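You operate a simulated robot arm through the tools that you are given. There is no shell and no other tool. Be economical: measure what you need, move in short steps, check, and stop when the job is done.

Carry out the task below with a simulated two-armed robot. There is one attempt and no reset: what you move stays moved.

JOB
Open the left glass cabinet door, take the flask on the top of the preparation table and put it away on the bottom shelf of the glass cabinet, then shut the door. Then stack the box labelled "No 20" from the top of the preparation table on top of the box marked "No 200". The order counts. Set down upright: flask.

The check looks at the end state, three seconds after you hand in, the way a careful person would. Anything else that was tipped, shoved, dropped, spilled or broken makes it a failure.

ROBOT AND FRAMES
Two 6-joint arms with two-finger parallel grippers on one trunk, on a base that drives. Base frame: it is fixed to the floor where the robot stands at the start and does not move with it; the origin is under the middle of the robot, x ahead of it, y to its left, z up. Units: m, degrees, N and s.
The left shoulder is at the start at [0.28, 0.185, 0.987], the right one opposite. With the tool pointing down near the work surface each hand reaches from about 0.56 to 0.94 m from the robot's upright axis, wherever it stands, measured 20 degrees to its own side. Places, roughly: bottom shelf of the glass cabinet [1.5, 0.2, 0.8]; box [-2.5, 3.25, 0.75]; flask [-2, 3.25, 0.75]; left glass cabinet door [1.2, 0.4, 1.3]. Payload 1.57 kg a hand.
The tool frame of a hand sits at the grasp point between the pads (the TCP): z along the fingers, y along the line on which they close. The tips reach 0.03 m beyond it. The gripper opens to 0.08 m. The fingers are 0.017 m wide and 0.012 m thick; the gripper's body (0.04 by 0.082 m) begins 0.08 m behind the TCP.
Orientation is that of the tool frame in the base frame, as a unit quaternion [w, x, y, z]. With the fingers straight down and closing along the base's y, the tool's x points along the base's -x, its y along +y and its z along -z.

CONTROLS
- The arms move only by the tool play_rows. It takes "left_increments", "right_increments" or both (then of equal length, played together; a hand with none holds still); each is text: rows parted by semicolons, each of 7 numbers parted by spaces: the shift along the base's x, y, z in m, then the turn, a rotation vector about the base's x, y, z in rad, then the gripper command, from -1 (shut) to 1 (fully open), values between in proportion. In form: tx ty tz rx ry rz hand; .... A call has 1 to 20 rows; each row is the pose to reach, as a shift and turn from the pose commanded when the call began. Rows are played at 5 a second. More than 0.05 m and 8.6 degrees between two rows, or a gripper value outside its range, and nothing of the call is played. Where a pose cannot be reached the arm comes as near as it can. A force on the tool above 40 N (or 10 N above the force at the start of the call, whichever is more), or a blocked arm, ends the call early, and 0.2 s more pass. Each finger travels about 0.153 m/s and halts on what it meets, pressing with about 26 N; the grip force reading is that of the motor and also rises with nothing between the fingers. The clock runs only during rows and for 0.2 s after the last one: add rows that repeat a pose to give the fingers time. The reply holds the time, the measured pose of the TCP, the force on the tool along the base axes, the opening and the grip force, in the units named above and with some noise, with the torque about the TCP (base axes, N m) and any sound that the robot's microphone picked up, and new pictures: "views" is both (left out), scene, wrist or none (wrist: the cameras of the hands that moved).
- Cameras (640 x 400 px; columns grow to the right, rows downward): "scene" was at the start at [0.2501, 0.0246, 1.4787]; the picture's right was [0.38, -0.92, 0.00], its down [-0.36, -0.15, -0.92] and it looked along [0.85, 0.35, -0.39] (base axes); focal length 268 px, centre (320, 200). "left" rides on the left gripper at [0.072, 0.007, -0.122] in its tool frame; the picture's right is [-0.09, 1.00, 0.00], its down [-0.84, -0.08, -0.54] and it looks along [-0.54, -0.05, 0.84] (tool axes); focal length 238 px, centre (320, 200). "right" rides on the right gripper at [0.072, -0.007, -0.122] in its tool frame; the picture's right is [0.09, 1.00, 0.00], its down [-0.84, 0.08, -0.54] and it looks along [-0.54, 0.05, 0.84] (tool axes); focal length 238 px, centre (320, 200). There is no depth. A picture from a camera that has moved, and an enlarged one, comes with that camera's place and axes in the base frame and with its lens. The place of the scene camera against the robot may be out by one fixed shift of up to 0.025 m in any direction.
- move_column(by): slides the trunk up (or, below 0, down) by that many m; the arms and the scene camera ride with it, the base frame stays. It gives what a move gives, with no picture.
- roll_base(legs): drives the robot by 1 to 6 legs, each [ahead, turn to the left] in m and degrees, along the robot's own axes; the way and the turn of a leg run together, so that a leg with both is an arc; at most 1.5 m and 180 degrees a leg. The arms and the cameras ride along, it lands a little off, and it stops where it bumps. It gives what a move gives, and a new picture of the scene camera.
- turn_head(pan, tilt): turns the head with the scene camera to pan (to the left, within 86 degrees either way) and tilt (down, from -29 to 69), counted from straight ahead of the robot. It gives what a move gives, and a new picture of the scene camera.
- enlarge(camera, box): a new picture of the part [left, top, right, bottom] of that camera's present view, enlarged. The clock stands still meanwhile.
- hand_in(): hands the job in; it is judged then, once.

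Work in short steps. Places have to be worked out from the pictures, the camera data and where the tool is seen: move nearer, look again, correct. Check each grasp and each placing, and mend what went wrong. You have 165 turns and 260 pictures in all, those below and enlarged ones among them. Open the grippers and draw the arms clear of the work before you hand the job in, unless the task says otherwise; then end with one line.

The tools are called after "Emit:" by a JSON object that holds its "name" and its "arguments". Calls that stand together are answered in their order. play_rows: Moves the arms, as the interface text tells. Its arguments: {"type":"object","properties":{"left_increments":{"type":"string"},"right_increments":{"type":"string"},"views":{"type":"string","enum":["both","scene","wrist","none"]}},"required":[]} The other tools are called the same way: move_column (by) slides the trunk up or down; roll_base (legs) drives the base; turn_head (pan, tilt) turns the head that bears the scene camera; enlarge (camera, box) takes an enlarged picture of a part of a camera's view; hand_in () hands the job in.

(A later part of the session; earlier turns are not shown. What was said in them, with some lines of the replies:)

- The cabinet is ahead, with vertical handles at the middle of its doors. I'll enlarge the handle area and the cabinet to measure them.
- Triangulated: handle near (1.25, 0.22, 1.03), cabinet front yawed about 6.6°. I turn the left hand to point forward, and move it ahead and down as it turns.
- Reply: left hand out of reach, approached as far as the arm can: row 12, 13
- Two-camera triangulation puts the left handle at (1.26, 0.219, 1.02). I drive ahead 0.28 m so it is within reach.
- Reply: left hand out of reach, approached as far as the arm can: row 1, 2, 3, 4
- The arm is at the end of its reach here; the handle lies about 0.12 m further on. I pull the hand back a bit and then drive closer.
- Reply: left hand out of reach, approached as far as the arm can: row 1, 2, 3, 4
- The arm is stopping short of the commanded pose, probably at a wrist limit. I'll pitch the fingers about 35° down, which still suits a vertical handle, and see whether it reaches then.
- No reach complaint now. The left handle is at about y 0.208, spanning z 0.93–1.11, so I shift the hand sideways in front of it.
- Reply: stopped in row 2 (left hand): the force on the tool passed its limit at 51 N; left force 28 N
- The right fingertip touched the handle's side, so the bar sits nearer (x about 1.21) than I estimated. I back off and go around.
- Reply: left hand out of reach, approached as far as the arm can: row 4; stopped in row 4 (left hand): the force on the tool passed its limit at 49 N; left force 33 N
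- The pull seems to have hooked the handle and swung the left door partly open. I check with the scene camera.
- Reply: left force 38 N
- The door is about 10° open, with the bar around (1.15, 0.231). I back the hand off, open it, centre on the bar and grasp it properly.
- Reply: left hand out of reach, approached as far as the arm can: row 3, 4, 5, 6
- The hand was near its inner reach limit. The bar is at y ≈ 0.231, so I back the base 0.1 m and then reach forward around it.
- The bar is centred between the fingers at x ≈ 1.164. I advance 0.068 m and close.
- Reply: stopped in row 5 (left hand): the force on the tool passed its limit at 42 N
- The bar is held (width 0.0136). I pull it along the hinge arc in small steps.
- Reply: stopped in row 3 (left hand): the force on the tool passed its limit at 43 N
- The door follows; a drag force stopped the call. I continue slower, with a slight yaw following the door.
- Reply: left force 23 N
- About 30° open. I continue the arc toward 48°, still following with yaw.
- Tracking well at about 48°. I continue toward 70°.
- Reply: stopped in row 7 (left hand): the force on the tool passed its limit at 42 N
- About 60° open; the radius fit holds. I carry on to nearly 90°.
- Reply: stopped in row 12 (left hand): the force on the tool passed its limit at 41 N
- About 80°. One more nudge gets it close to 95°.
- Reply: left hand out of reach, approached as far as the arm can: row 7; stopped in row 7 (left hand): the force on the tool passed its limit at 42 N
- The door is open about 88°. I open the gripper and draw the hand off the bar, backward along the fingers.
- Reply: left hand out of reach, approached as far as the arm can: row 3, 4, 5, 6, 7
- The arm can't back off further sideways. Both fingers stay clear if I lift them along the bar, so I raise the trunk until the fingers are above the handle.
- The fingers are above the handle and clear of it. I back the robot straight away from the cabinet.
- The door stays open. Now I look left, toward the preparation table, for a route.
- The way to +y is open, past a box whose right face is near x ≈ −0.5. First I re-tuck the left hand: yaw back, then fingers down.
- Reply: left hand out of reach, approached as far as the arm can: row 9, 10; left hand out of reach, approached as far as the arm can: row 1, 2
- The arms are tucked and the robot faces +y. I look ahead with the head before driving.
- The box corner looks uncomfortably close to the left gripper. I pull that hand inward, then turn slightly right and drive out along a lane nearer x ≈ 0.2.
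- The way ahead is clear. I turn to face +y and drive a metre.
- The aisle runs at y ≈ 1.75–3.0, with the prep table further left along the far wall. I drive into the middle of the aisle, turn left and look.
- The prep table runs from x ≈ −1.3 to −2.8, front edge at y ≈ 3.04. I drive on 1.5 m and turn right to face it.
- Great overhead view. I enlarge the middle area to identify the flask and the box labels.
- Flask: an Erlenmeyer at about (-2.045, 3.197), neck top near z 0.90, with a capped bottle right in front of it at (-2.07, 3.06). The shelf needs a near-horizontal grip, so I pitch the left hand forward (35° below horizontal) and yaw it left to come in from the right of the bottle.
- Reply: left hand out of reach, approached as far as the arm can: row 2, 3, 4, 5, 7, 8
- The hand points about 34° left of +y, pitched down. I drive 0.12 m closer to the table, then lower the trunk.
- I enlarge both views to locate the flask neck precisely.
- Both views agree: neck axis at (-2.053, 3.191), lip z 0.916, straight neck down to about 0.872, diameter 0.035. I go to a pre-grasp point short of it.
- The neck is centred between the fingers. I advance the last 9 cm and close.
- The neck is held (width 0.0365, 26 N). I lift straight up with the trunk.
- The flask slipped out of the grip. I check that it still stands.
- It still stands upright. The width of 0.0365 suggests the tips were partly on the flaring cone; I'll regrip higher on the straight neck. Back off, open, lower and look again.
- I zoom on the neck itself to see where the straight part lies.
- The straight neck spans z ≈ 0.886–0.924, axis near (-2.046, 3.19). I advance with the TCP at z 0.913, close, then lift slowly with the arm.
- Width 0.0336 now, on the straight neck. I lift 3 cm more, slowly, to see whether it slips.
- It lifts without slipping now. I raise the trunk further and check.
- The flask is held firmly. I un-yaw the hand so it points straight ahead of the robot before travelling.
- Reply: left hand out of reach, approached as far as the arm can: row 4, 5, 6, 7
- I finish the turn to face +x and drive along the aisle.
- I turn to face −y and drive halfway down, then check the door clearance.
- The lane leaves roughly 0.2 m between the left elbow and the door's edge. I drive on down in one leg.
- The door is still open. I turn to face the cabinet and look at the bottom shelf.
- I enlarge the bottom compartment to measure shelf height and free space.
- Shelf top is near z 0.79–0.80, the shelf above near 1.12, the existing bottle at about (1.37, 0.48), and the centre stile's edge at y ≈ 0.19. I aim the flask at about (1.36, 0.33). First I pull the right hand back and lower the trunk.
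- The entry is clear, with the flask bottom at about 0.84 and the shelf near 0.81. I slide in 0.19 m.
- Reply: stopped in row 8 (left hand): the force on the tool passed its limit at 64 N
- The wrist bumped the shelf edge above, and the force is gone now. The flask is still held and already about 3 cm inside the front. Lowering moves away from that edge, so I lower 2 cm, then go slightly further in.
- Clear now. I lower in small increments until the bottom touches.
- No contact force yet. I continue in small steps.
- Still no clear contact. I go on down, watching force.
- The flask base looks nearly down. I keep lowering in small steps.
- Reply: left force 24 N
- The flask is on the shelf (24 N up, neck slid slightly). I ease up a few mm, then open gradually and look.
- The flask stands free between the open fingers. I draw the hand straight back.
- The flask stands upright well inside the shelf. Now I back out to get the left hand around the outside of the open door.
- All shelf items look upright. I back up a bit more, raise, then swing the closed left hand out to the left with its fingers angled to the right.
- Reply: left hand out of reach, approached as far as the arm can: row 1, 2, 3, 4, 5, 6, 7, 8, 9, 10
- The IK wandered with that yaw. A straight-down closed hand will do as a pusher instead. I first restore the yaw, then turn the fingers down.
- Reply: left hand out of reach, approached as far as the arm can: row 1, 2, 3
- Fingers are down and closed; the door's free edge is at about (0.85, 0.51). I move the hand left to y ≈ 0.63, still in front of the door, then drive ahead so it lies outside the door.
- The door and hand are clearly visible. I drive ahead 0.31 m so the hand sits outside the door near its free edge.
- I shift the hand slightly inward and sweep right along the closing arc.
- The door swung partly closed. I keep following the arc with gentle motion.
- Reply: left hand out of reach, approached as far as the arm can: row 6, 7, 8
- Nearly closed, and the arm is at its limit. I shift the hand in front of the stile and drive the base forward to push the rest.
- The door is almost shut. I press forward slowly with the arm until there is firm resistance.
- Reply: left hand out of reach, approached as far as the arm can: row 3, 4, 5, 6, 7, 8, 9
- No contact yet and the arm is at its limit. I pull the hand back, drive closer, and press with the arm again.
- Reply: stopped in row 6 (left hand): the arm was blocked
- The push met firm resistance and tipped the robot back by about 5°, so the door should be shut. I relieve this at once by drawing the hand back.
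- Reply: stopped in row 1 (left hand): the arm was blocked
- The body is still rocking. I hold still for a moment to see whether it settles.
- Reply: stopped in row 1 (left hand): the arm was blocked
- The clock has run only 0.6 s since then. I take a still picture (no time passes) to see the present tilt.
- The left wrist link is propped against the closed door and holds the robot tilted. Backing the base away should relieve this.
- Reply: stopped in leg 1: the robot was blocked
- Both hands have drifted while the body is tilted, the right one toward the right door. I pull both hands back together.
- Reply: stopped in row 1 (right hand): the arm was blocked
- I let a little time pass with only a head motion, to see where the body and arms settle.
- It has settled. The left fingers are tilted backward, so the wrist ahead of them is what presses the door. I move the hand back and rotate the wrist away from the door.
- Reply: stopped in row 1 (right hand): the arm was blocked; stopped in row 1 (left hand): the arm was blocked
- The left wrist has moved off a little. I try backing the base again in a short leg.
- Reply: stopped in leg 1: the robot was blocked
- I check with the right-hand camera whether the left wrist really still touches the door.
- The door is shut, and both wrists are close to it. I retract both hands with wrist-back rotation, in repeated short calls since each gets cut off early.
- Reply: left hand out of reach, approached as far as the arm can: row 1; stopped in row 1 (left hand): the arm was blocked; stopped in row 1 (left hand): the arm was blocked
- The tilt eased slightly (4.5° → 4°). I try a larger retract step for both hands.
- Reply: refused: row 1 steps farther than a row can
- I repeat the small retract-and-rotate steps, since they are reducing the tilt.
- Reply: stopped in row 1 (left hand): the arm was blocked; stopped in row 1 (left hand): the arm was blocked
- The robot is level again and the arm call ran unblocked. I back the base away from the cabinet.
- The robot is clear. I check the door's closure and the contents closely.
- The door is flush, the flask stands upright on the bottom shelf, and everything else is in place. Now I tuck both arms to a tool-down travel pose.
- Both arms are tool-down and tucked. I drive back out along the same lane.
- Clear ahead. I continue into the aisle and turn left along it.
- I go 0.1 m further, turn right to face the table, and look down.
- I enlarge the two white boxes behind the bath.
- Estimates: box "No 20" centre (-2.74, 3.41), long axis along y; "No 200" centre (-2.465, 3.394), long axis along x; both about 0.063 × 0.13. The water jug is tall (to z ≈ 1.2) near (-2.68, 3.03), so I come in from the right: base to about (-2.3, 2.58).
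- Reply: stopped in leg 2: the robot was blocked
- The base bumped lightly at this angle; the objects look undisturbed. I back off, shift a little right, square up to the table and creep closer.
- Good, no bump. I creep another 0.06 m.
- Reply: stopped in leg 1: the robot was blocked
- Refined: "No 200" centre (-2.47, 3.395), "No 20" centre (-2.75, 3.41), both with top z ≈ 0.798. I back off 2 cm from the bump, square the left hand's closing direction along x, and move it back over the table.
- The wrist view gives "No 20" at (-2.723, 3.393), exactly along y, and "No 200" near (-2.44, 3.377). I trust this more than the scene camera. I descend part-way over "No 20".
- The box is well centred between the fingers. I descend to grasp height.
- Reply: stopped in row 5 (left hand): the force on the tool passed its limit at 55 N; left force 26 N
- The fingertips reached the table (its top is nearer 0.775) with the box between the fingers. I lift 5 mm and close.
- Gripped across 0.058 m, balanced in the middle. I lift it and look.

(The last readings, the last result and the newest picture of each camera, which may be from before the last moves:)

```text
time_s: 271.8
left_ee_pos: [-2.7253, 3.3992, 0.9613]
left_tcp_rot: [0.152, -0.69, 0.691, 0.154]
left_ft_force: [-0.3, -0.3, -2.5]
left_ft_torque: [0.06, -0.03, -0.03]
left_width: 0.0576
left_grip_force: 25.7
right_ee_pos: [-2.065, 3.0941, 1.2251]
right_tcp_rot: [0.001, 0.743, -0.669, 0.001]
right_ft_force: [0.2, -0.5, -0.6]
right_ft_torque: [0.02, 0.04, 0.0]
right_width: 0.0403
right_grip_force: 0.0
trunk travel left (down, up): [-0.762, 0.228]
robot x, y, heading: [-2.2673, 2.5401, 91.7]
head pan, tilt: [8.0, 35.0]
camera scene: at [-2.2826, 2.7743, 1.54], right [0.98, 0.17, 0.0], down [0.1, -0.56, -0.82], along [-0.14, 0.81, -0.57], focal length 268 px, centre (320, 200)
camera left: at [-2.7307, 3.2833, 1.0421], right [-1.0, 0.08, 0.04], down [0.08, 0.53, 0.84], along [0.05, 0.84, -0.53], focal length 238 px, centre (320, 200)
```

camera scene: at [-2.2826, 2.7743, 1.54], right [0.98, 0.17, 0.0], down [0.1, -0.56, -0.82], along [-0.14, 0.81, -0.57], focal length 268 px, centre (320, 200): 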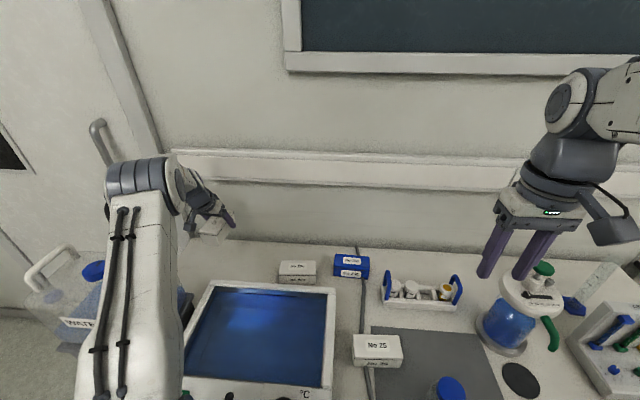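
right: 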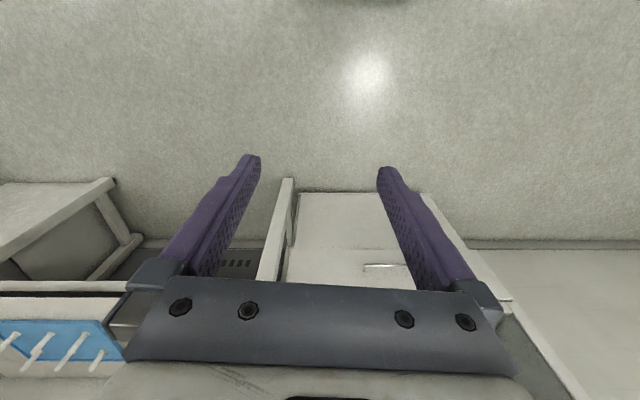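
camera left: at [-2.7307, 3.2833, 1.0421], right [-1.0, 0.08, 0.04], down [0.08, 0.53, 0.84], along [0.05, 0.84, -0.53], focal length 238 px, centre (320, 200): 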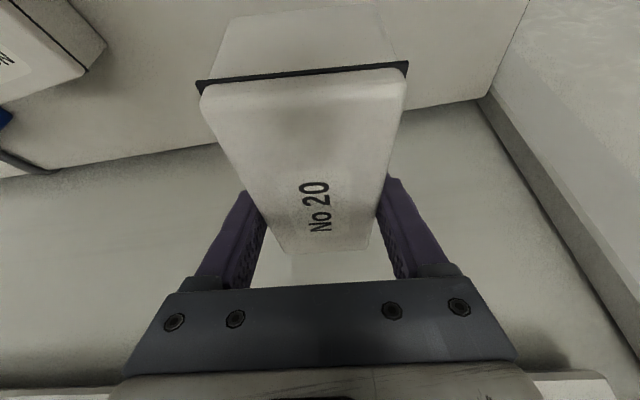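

The box is held level. Relative offsets from three views put "No 200" at about (-2.457, 3.389). I move across above it.

Emit:
{"name": "play_rows", "arguments": {"left_increments": "0.04 0 0.02 0 0 0 -0.4;0.08 -0.002 0.03 0 0 0 -0.4;0.12 -0.004 0.03 0 0 0 -0.4;0.16 -0.006 0.03 0 0 0 -0.4;0.2 -0.008 0.03 0 0 0 -0.4;0.235 -0.01 0.03 0 0 0 -0.4;0.268 -0.012 0.03 0 0 0 -0.4;0.268 -0.012 0.03 0 0 0 -0.4", "views": "both"}}

Emit:
{"name": "enlarge", "arguments": {"camera": "scene", "box": [220, 180, 380, 300]}}

```text
time_s: 273.6
left_ee_pos: [-2.4595, 3.3891, 0.9918]
left_tcp_rot: [0.152, -0.69, 0.691, 0.154]
left_ft_force: [0.0, 0.6, -2.8]
left_ft_torque: [0.06, 0.01, 0.01]
left_width: 0.0576
left_grip_force: 25.9
right_ee_pos: [-2.0648, 3.0938, 1.2254]
right_tcp_rot: [0.002, 0.743, -0.669, 0.001]
right_ft_force: [0.1, 0.1, 0.6]
right_ft_torque: [0.03, 0.01, -0.05]
right_width: 0.0402
right_grip_force: 0.1
trunk travel left (down, up): [-0.762, 0.228]
robot x, y, heading: [-2.2654, 2.5391, 92.2]
head pan, tilt: [8.0, 35.0]
camera scene: at [-2.2824, 2.7745, 1.54], right [0.98, 0.17, 0.0], down [0.1, -0.57, -0.82], along [-0.14, 0.81, -0.57], focal length 268 px, centre (320, 200)
camera left: at [-2.4654, 3.273, 1.0721], right [-1.0, 0.08, 0.04], down [0.08, 0.53, 0.84], along [0.05, 0.84, -0.53], focal length 238 px, centre (320, 200)
```

scene: 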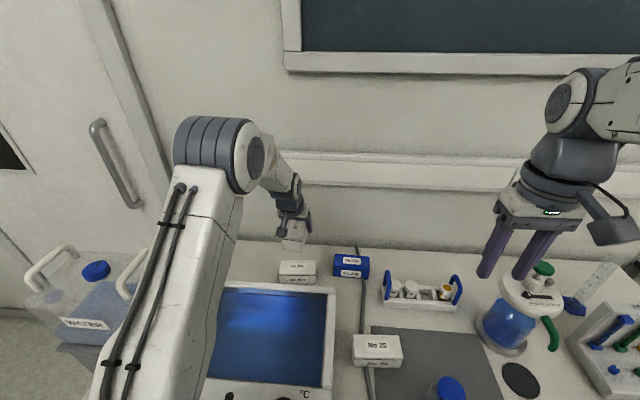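
left: 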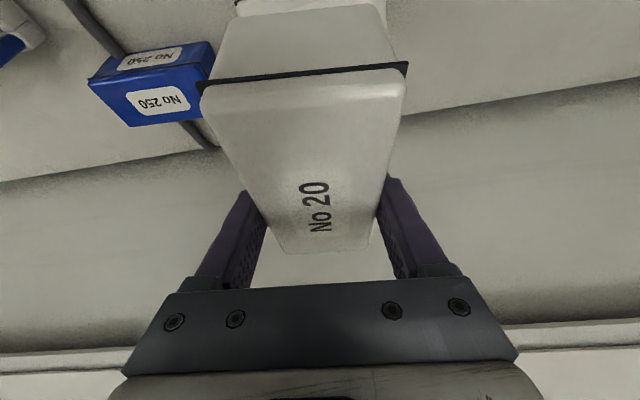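

```text
3.33 times, centred on (300, 240) of scene
camera zoom: at [-2.2824, 2.7745, 1.54], right [0.98, 0.17, 0.0], down [0.1, -0.57, -0.82], along [-0.14, 0.81, -0.57], focal length 892 px, centre (387, 67)
```

zoom: 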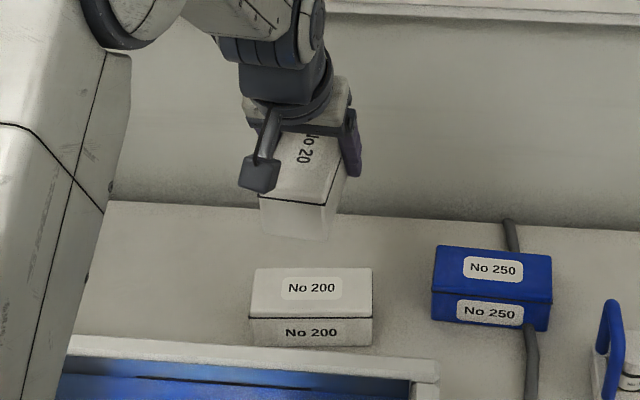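

The views agree: "No 200" centre at about (-2.463, 3.378), and the held box is nearly above it. I correct slightly and lower to about 1 cm above.

Emit:
{"name": "play_rows", "arguments": {"left_increments": "-0.003 -0.01 -0.03 0 0 0 -0.4;-0.003 -0.01 -0.06 0 0 0 -0.4;-0.003 -0.01 -0.09 0 0 0 -0.4;-0.003 -0.01 -0.115 0 0 0 -0.4;-0.003 -0.01 -0.115 0 0 0 -0.4", "views": "wrist"}}

Emit:
{"name": "enlarge", "arguments": {"camera": "scene", "box": [240, 200, 360, 300]}}

```text
time_s: 274.8
left_ee_pos: [-2.462, 3.3786, 0.8757]
left_tcp_rot: [-0.152, 0.691, -0.69, -0.154]
left_ft_force: [0.4, 0.2, -2.2]
left_ft_torque: [0.05, 0.0, 0.04]
left_width: 0.0577
left_grip_force: 25.5
right_ee_pos: [-2.0661, 3.0954, 1.2256]
right_tcp_rot: [0.001, 0.743, -0.67, 0.001]
right_ft_force: [-0.2, -0.3, 0.5]
right_ft_torque: [0.0, 0.0, 0.0]
right_width: 0.0399
right_grip_force: 0.1
trunk travel left (down, up): [-0.762, 0.228]
robot x, y, heading: [-2.267, 2.5388, 91.9]
head pan, tilt: [8.0, 35.0]
camera left: at [-2.4678, 3.2629, 0.9568], right [-1.0, 0.08, 0.04], down [0.08, 0.53, 0.85], along [0.05, 0.84, -0.53], focal length 238 px, centre (320, 200)
```

left: 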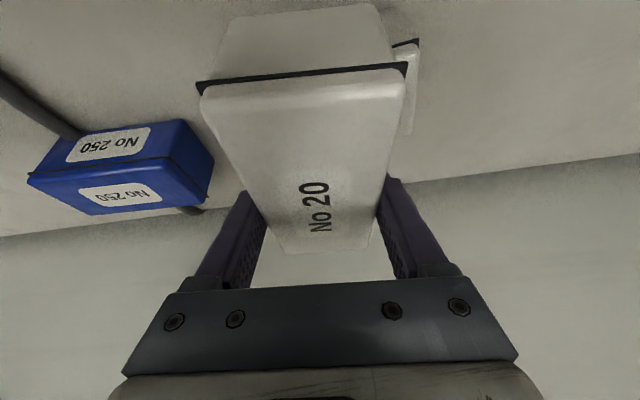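

```text
4.00 times, centred on (300, 250) of scene
camera zoom: at [-2.2826, 2.7746, 1.54], right [0.98, 0.17, 0.0], down [0.1, -0.57, -0.82], along [-0.14, 0.81, -0.57], focal length 1070 px, centre (400, 0)
```

zoom: 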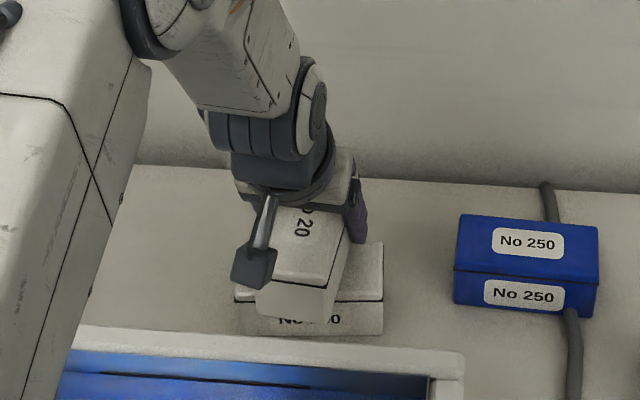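

Lateral alignment is within a few mm. I nudge 6 mm toward the front and lower gently until contact.

Emit:
{"name": "play_rows", "arguments": {"left_increments": "0 -0.003 -0.003 0 0 0 -0.4;0 -0.006 -0.006 0 0 0 -0.4;0 -0.006 -0.009 0 0 0 -0.4;0 -0.006 -0.009 0 0 0 -0.4", "views": "none"}}

Emit:
{"name": "play_rows", "arguments": {"left_increments": "0 0 -0.002 0 0 0 -0.4;0 0 -0.004 0 0 0 -0.4;0 0 -0.004 0 0 0 -0.4", "views": "none"}}

```text
time_s: 275.8
left_ee_pos: [-2.4593, 3.3733, 0.8678]
left_tcp_rot: [0.152, -0.69, 0.691, 0.153]
left_ft_force: [0.0, -0.3, -1.5]
left_ft_torque: [0.06, -0.02, 0.04]
left_width: 0.0576
left_grip_force: 26.0
right_ee_pos: [-2.065, 3.095, 1.2256]
right_tcp_rot: [0.0, 0.743, -0.67, 0.001]
right_ft_force: [0.7, -0.8, 0.2]
right_ft_torque: [-0.02, 0.01, 0.04]
right_width: 0.0398
right_grip_force: 0.1
trunk travel left (down, up): [-0.762, 0.228]
robot x, y, heading: [-2.2665, 2.538, 91.8]
head pan, tilt: [8.0, 35.0]
```

```text
time_s: 276.6
left_ee_pos: [-2.46, 3.3728, 0.8681]
left_tcp_rot: [0.154, -0.69, 0.69, 0.156]
left_ft_force: [-2.9, -2.0, 18.2]
left_ft_torque: [-0.5, -0.28, -0.18]
left_width: 0.0576
left_grip_force: 26.4
right_ee_pos: [-2.0647, 3.094, 1.226]
right_tcp_rot: [0.001, 0.743, -0.67, 0.001]
right_ft_force: [-0.2, 0.2, 0.5]
right_ft_torque: [-0.01, -0.01, 0.0]
right_width: 0.0402
right_grip_force: 0.0
trunk travel left (down, up): [-0.762, 0.228]
robot x, y, heading: [-2.2646, 2.539, 91.9]
head pan, tilt: [8.0, 35.0]
```

Contact is made (18 N up). I ease off a little and open slowly.

Emit:
{"name": "play_rows", "arguments": {"left_increments": "0 0 0.003 0 0 0 -0.4;0 0 0.003 0 0 0 0.5;0 0 0.003 0 0 0 0.7;0 0 0.003 0 0 0 1;0 0 0.003 0 0 0 1", "views": "wrist"}}

Emit:
{"name": "enlarge", "arguments": {"camera": "scene", "box": [240, 200, 360, 300]}}

```text
time_s: 277.8
left_ee_pos: [-2.4589, 3.3727, 0.8676]
left_tcp_rot: [-0.151, 0.691, -0.69, -0.154]
left_ft_force: [0.7, 0.8, 0.2]
left_ft_torque: [-0.03, -0.01, -0.02]
left_width: 0.0801
left_grip_force: 0.1
right_ee_pos: [-2.0645, 3.0947, 1.2257]
right_tcp_rot: [0.001, 0.743, -0.67, 0.001]
right_ft_force: [0.1, 0.2, -0.5]
right_ft_torque: [0.03, 0.02, 0.04]
right_width: 0.0397
right_grip_force: 0.2
trunk travel left (down, up): [-0.762, 0.228]
robot x, y, heading: [-2.2639, 2.5375, 92.1]
head pan, tilt: [8.0, 35.0]
camera left: at [-2.4649, 3.2572, 0.9479], right [-1.0, 0.08, 0.04], down [0.08, 0.53, 0.84], along [0.05, 0.84, -0.53], focal length 238 px, centre (320, 200)
```

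left: 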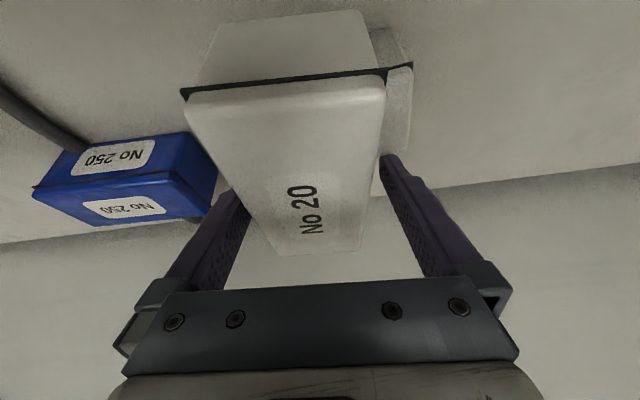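

```text
4.00 times, centred on (300, 250) of scene
camera zoom: at [-2.2825, 2.7744, 1.5399], right [0.99, 0.17, 0.0], down [0.1, -0.57, -0.82], along [-0.14, 0.81, -0.57], focal length 1070 px, centre (400, 0)
```

zoom: 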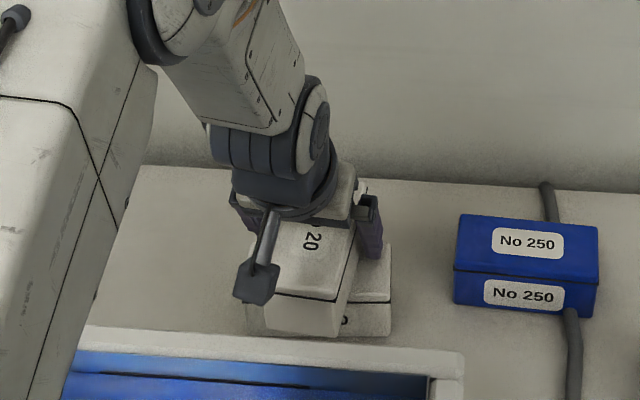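

Released: the box rests on "No 200". The right-hand finger sits close to its side, so I shift 4 mm toward +x and lift straight up.

Emit:
{"name": "play_rows", "arguments": {"left_increments": "0.004 0 0 0 0 0 1;0.004 0 0.01 0 0 0 1;0.004 0 0.025 0 0 0 1;0.004 0 0.045 0 0 0 1;0.004 0 0.075 0 0 0 1;0.004 0 0.11 0 0 0 1;0.004 -0.02 0.15 0 0 0 1;0.004 -0.04 0.19 0 0 0 1", "views": "both"}}

Emit:
{"name": "enlarge", "arguments": {"camera": "scene", "box": [220, 200, 380, 300]}}

```text
time_s: 279.6
left_ee_pos: [-2.4538, 3.3353, 1.0571]
left_tcp_rot: [0.152, -0.69, 0.691, 0.155]
left_ft_force: [-1.1, -0.2, 0.1]
left_ft_torque: [-0.04, 0.0, 0.06]
left_width: 0.0798
left_grip_force: 0.1
right_ee_pos: [-2.0658, 3.095, 1.2254]
right_tcp_rot: [0.001, 0.743, -0.67, 0.001]
right_ft_force: [0.1, -0.7, -0.8]
right_ft_torque: [-0.03, 0.01, 0.03]
right_width: 0.0399
right_grip_force: 0.1
trunk travel left (down, up): [-0.762, 0.228]
robot x, y, heading: [-2.2674, 2.5359, 91.9]
head pan, tilt: [8.0, 35.0]
camera scene: at [-2.2825, 2.7746, 1.54], right [0.99, 0.17, 0.0], down [0.1, -0.57, -0.82], along [-0.14, 0.81, -0.57], focal length 268 px, centre (320, 200)
camera left: at [-2.461, 3.2188, 1.1377], right [-1.0, 0.08, 0.04], down [0.08, 0.53, 0.84], along [0.05, 0.84, -0.53], focal length 238 px, centre (320, 200)
```

scene: 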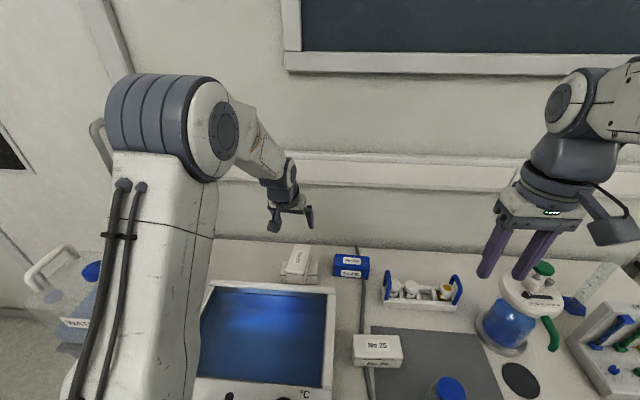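
left: 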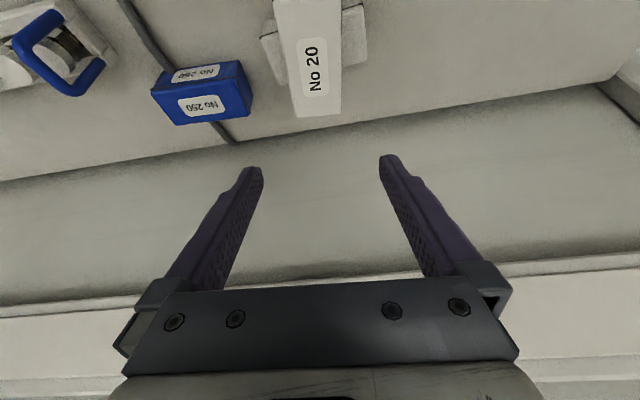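

```text
4.00 times, centred on (300, 250) of scene
camera zoom: at [-2.2825, 2.7746, 1.54], right [0.99, 0.17, 0.0], down [0.1, -0.57, -0.82], along [-0.14, 0.81, -0.57], focal length 1070 px, centre (400, 0)
```

zoom: 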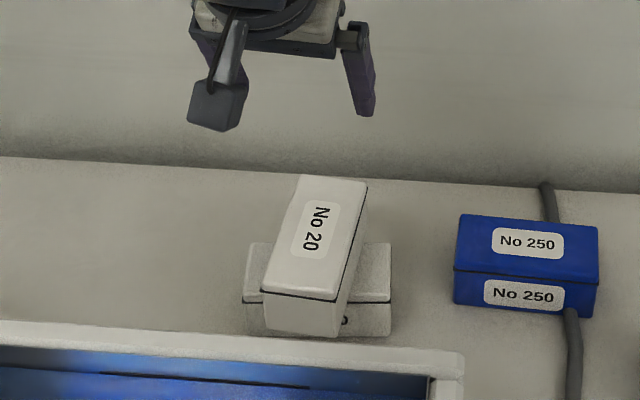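

"No 20" rests level and centred across the top of "No 200". I raise the hand and back the robot away from the table.

Emit:
{"name": "play_rows", "arguments": {"left_increments": "0.01 -0.02 0.03 0 0 0 1;0.02 -0.04 0.06 0 0 0 1;0.03 -0.06 0.1 0 0 0 1;0.03 -0.08 0.14 0 0 0 1;0.03 -0.1 0.17 0 0 0 1", "views": "none"}}

Emit:
{"name": "roll_base", "arguments": {"legs": [[-0.25, 0]]}}

Emit:
{"name": "enlarge", "arguments": {"camera": "scene", "box": [160, 180, 560, 400]}}

```text
time_s: 280.8
left_ee_pos: [-2.4271, 3.2309, 1.2274]
left_tcp_rot: [-0.151, 0.691, -0.69, -0.154]
left_ft_force: [-0.6, -0.2, 0.0]
left_ft_torque: [-0.01, 0.02, -0.01]
left_width: 0.08
left_grip_force: 0.1
right_ee_pos: [-2.065, 3.0949, 1.2253]
right_tcp_rot: [0.001, 0.742, -0.67, 0.001]
right_ft_force: [-0.5, 0.5, 0.4]
right_ft_torque: [-0.02, -0.04, 0.01]
right_width: 0.0398
right_grip_force: 0.1
trunk travel left (down, up): [-0.762, 0.228]
robot x, y, heading: [-2.2683, 2.5387, 92.1]
head pan, tilt: [8.0, 35.0]
```

```text
time_s: 282.6
left_ee_pos: [-2.4148, 2.9805, 1.2262]
left_tcp_rot: [0.152, -0.689, 0.692, 0.154]
left_ft_force: [-0.8, 0.5, -0.4]
left_ft_torque: [-0.03, 0.01, 0.01]
left_width: 0.0798
left_grip_force: 0.1
right_ee_pos: [-2.0537, 2.8425, 1.2256]
right_tcp_rot: [0.001, 0.74, -0.673, 0.001]
right_ft_force: [-0.3, 0.7, 0.5]
right_ft_torque: [0.01, -0.01, 0.02]
right_width: 0.04
right_grip_force: 0.0
trunk travel left (down, up): [-0.762, 0.228]
robot x, y, heading: [-2.2587, 2.2883, 91.4]
head pan, tilt: [8.0, 35.0]
camera scene: at [-2.2734, 2.5224, 1.54], right [0.99, 0.17, 0.0], down [0.1, -0.57, -0.82], along [-0.14, 0.81, -0.57], focal length 268 px, centre (320, 200)
```

scene: 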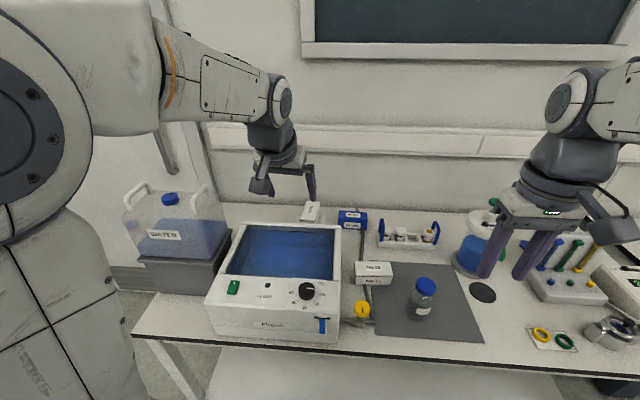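

```text
1.60 times, centred on (360, 290) of scene
camera zoom: at [-2.2734, 2.5224, 1.54], right [0.99, 0.17, 0.0], down [0.1, -0.57, -0.82], along [-0.14, 0.81, -0.57], focal length 428 px, centre (256, 56)
```

zoom: 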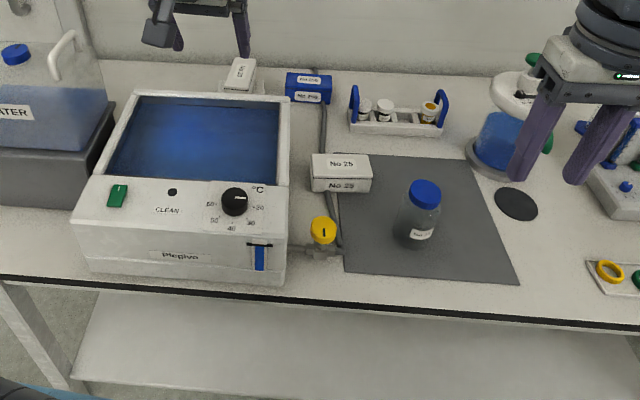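

Everything on the table is in place, the stack is stable, and the arms are clear. I open the right gripper too, then hand in.

Emit:
{"name": "play_rows", "arguments": {"right_increments": "0 0 0 0 0 0 1;0 0 0 0 0 0 1;0 0 0 0 0 0 1", "views": "none"}}

Emit:
{"name": "hand_in", "arguments": {}}

```text
time_s: 283.4
left_ee_pos: [-2.4167, 2.981, 1.2265]
left_tcp_rot: [0.152, -0.688, 0.693, 0.154]
left_ft_force: [-0.5, -0.5, -0.9]
left_ft_torque: [0.01, -0.01, -0.02]
left_width: 0.08
left_grip_force: 0.1
right_ee_pos: [-2.0546, 2.8416, 1.2249]
right_tcp_rot: [0.001, 0.74, -0.672, 0.002]
right_ft_force: [-0.3, 0.6, 0.1]
right_ft_torque: [-0.03, 0.03, 0.02]
right_width: 0.0802
right_grip_force: 0.1
trunk travel left (down, up): [-0.762, 0.228]
robot x, y, heading: [-2.2612, 2.2833, 91.4]
head pan, tilt: [8.0, 35.0]
```

```text
The job is handed in.
```

The flask stands upright on the cabinet's bottom shelf with the left door shut, and box "No 20" sits crosswise on top of box "No 200", which shifted about 1 cm as I set it down; I've handed the job in.
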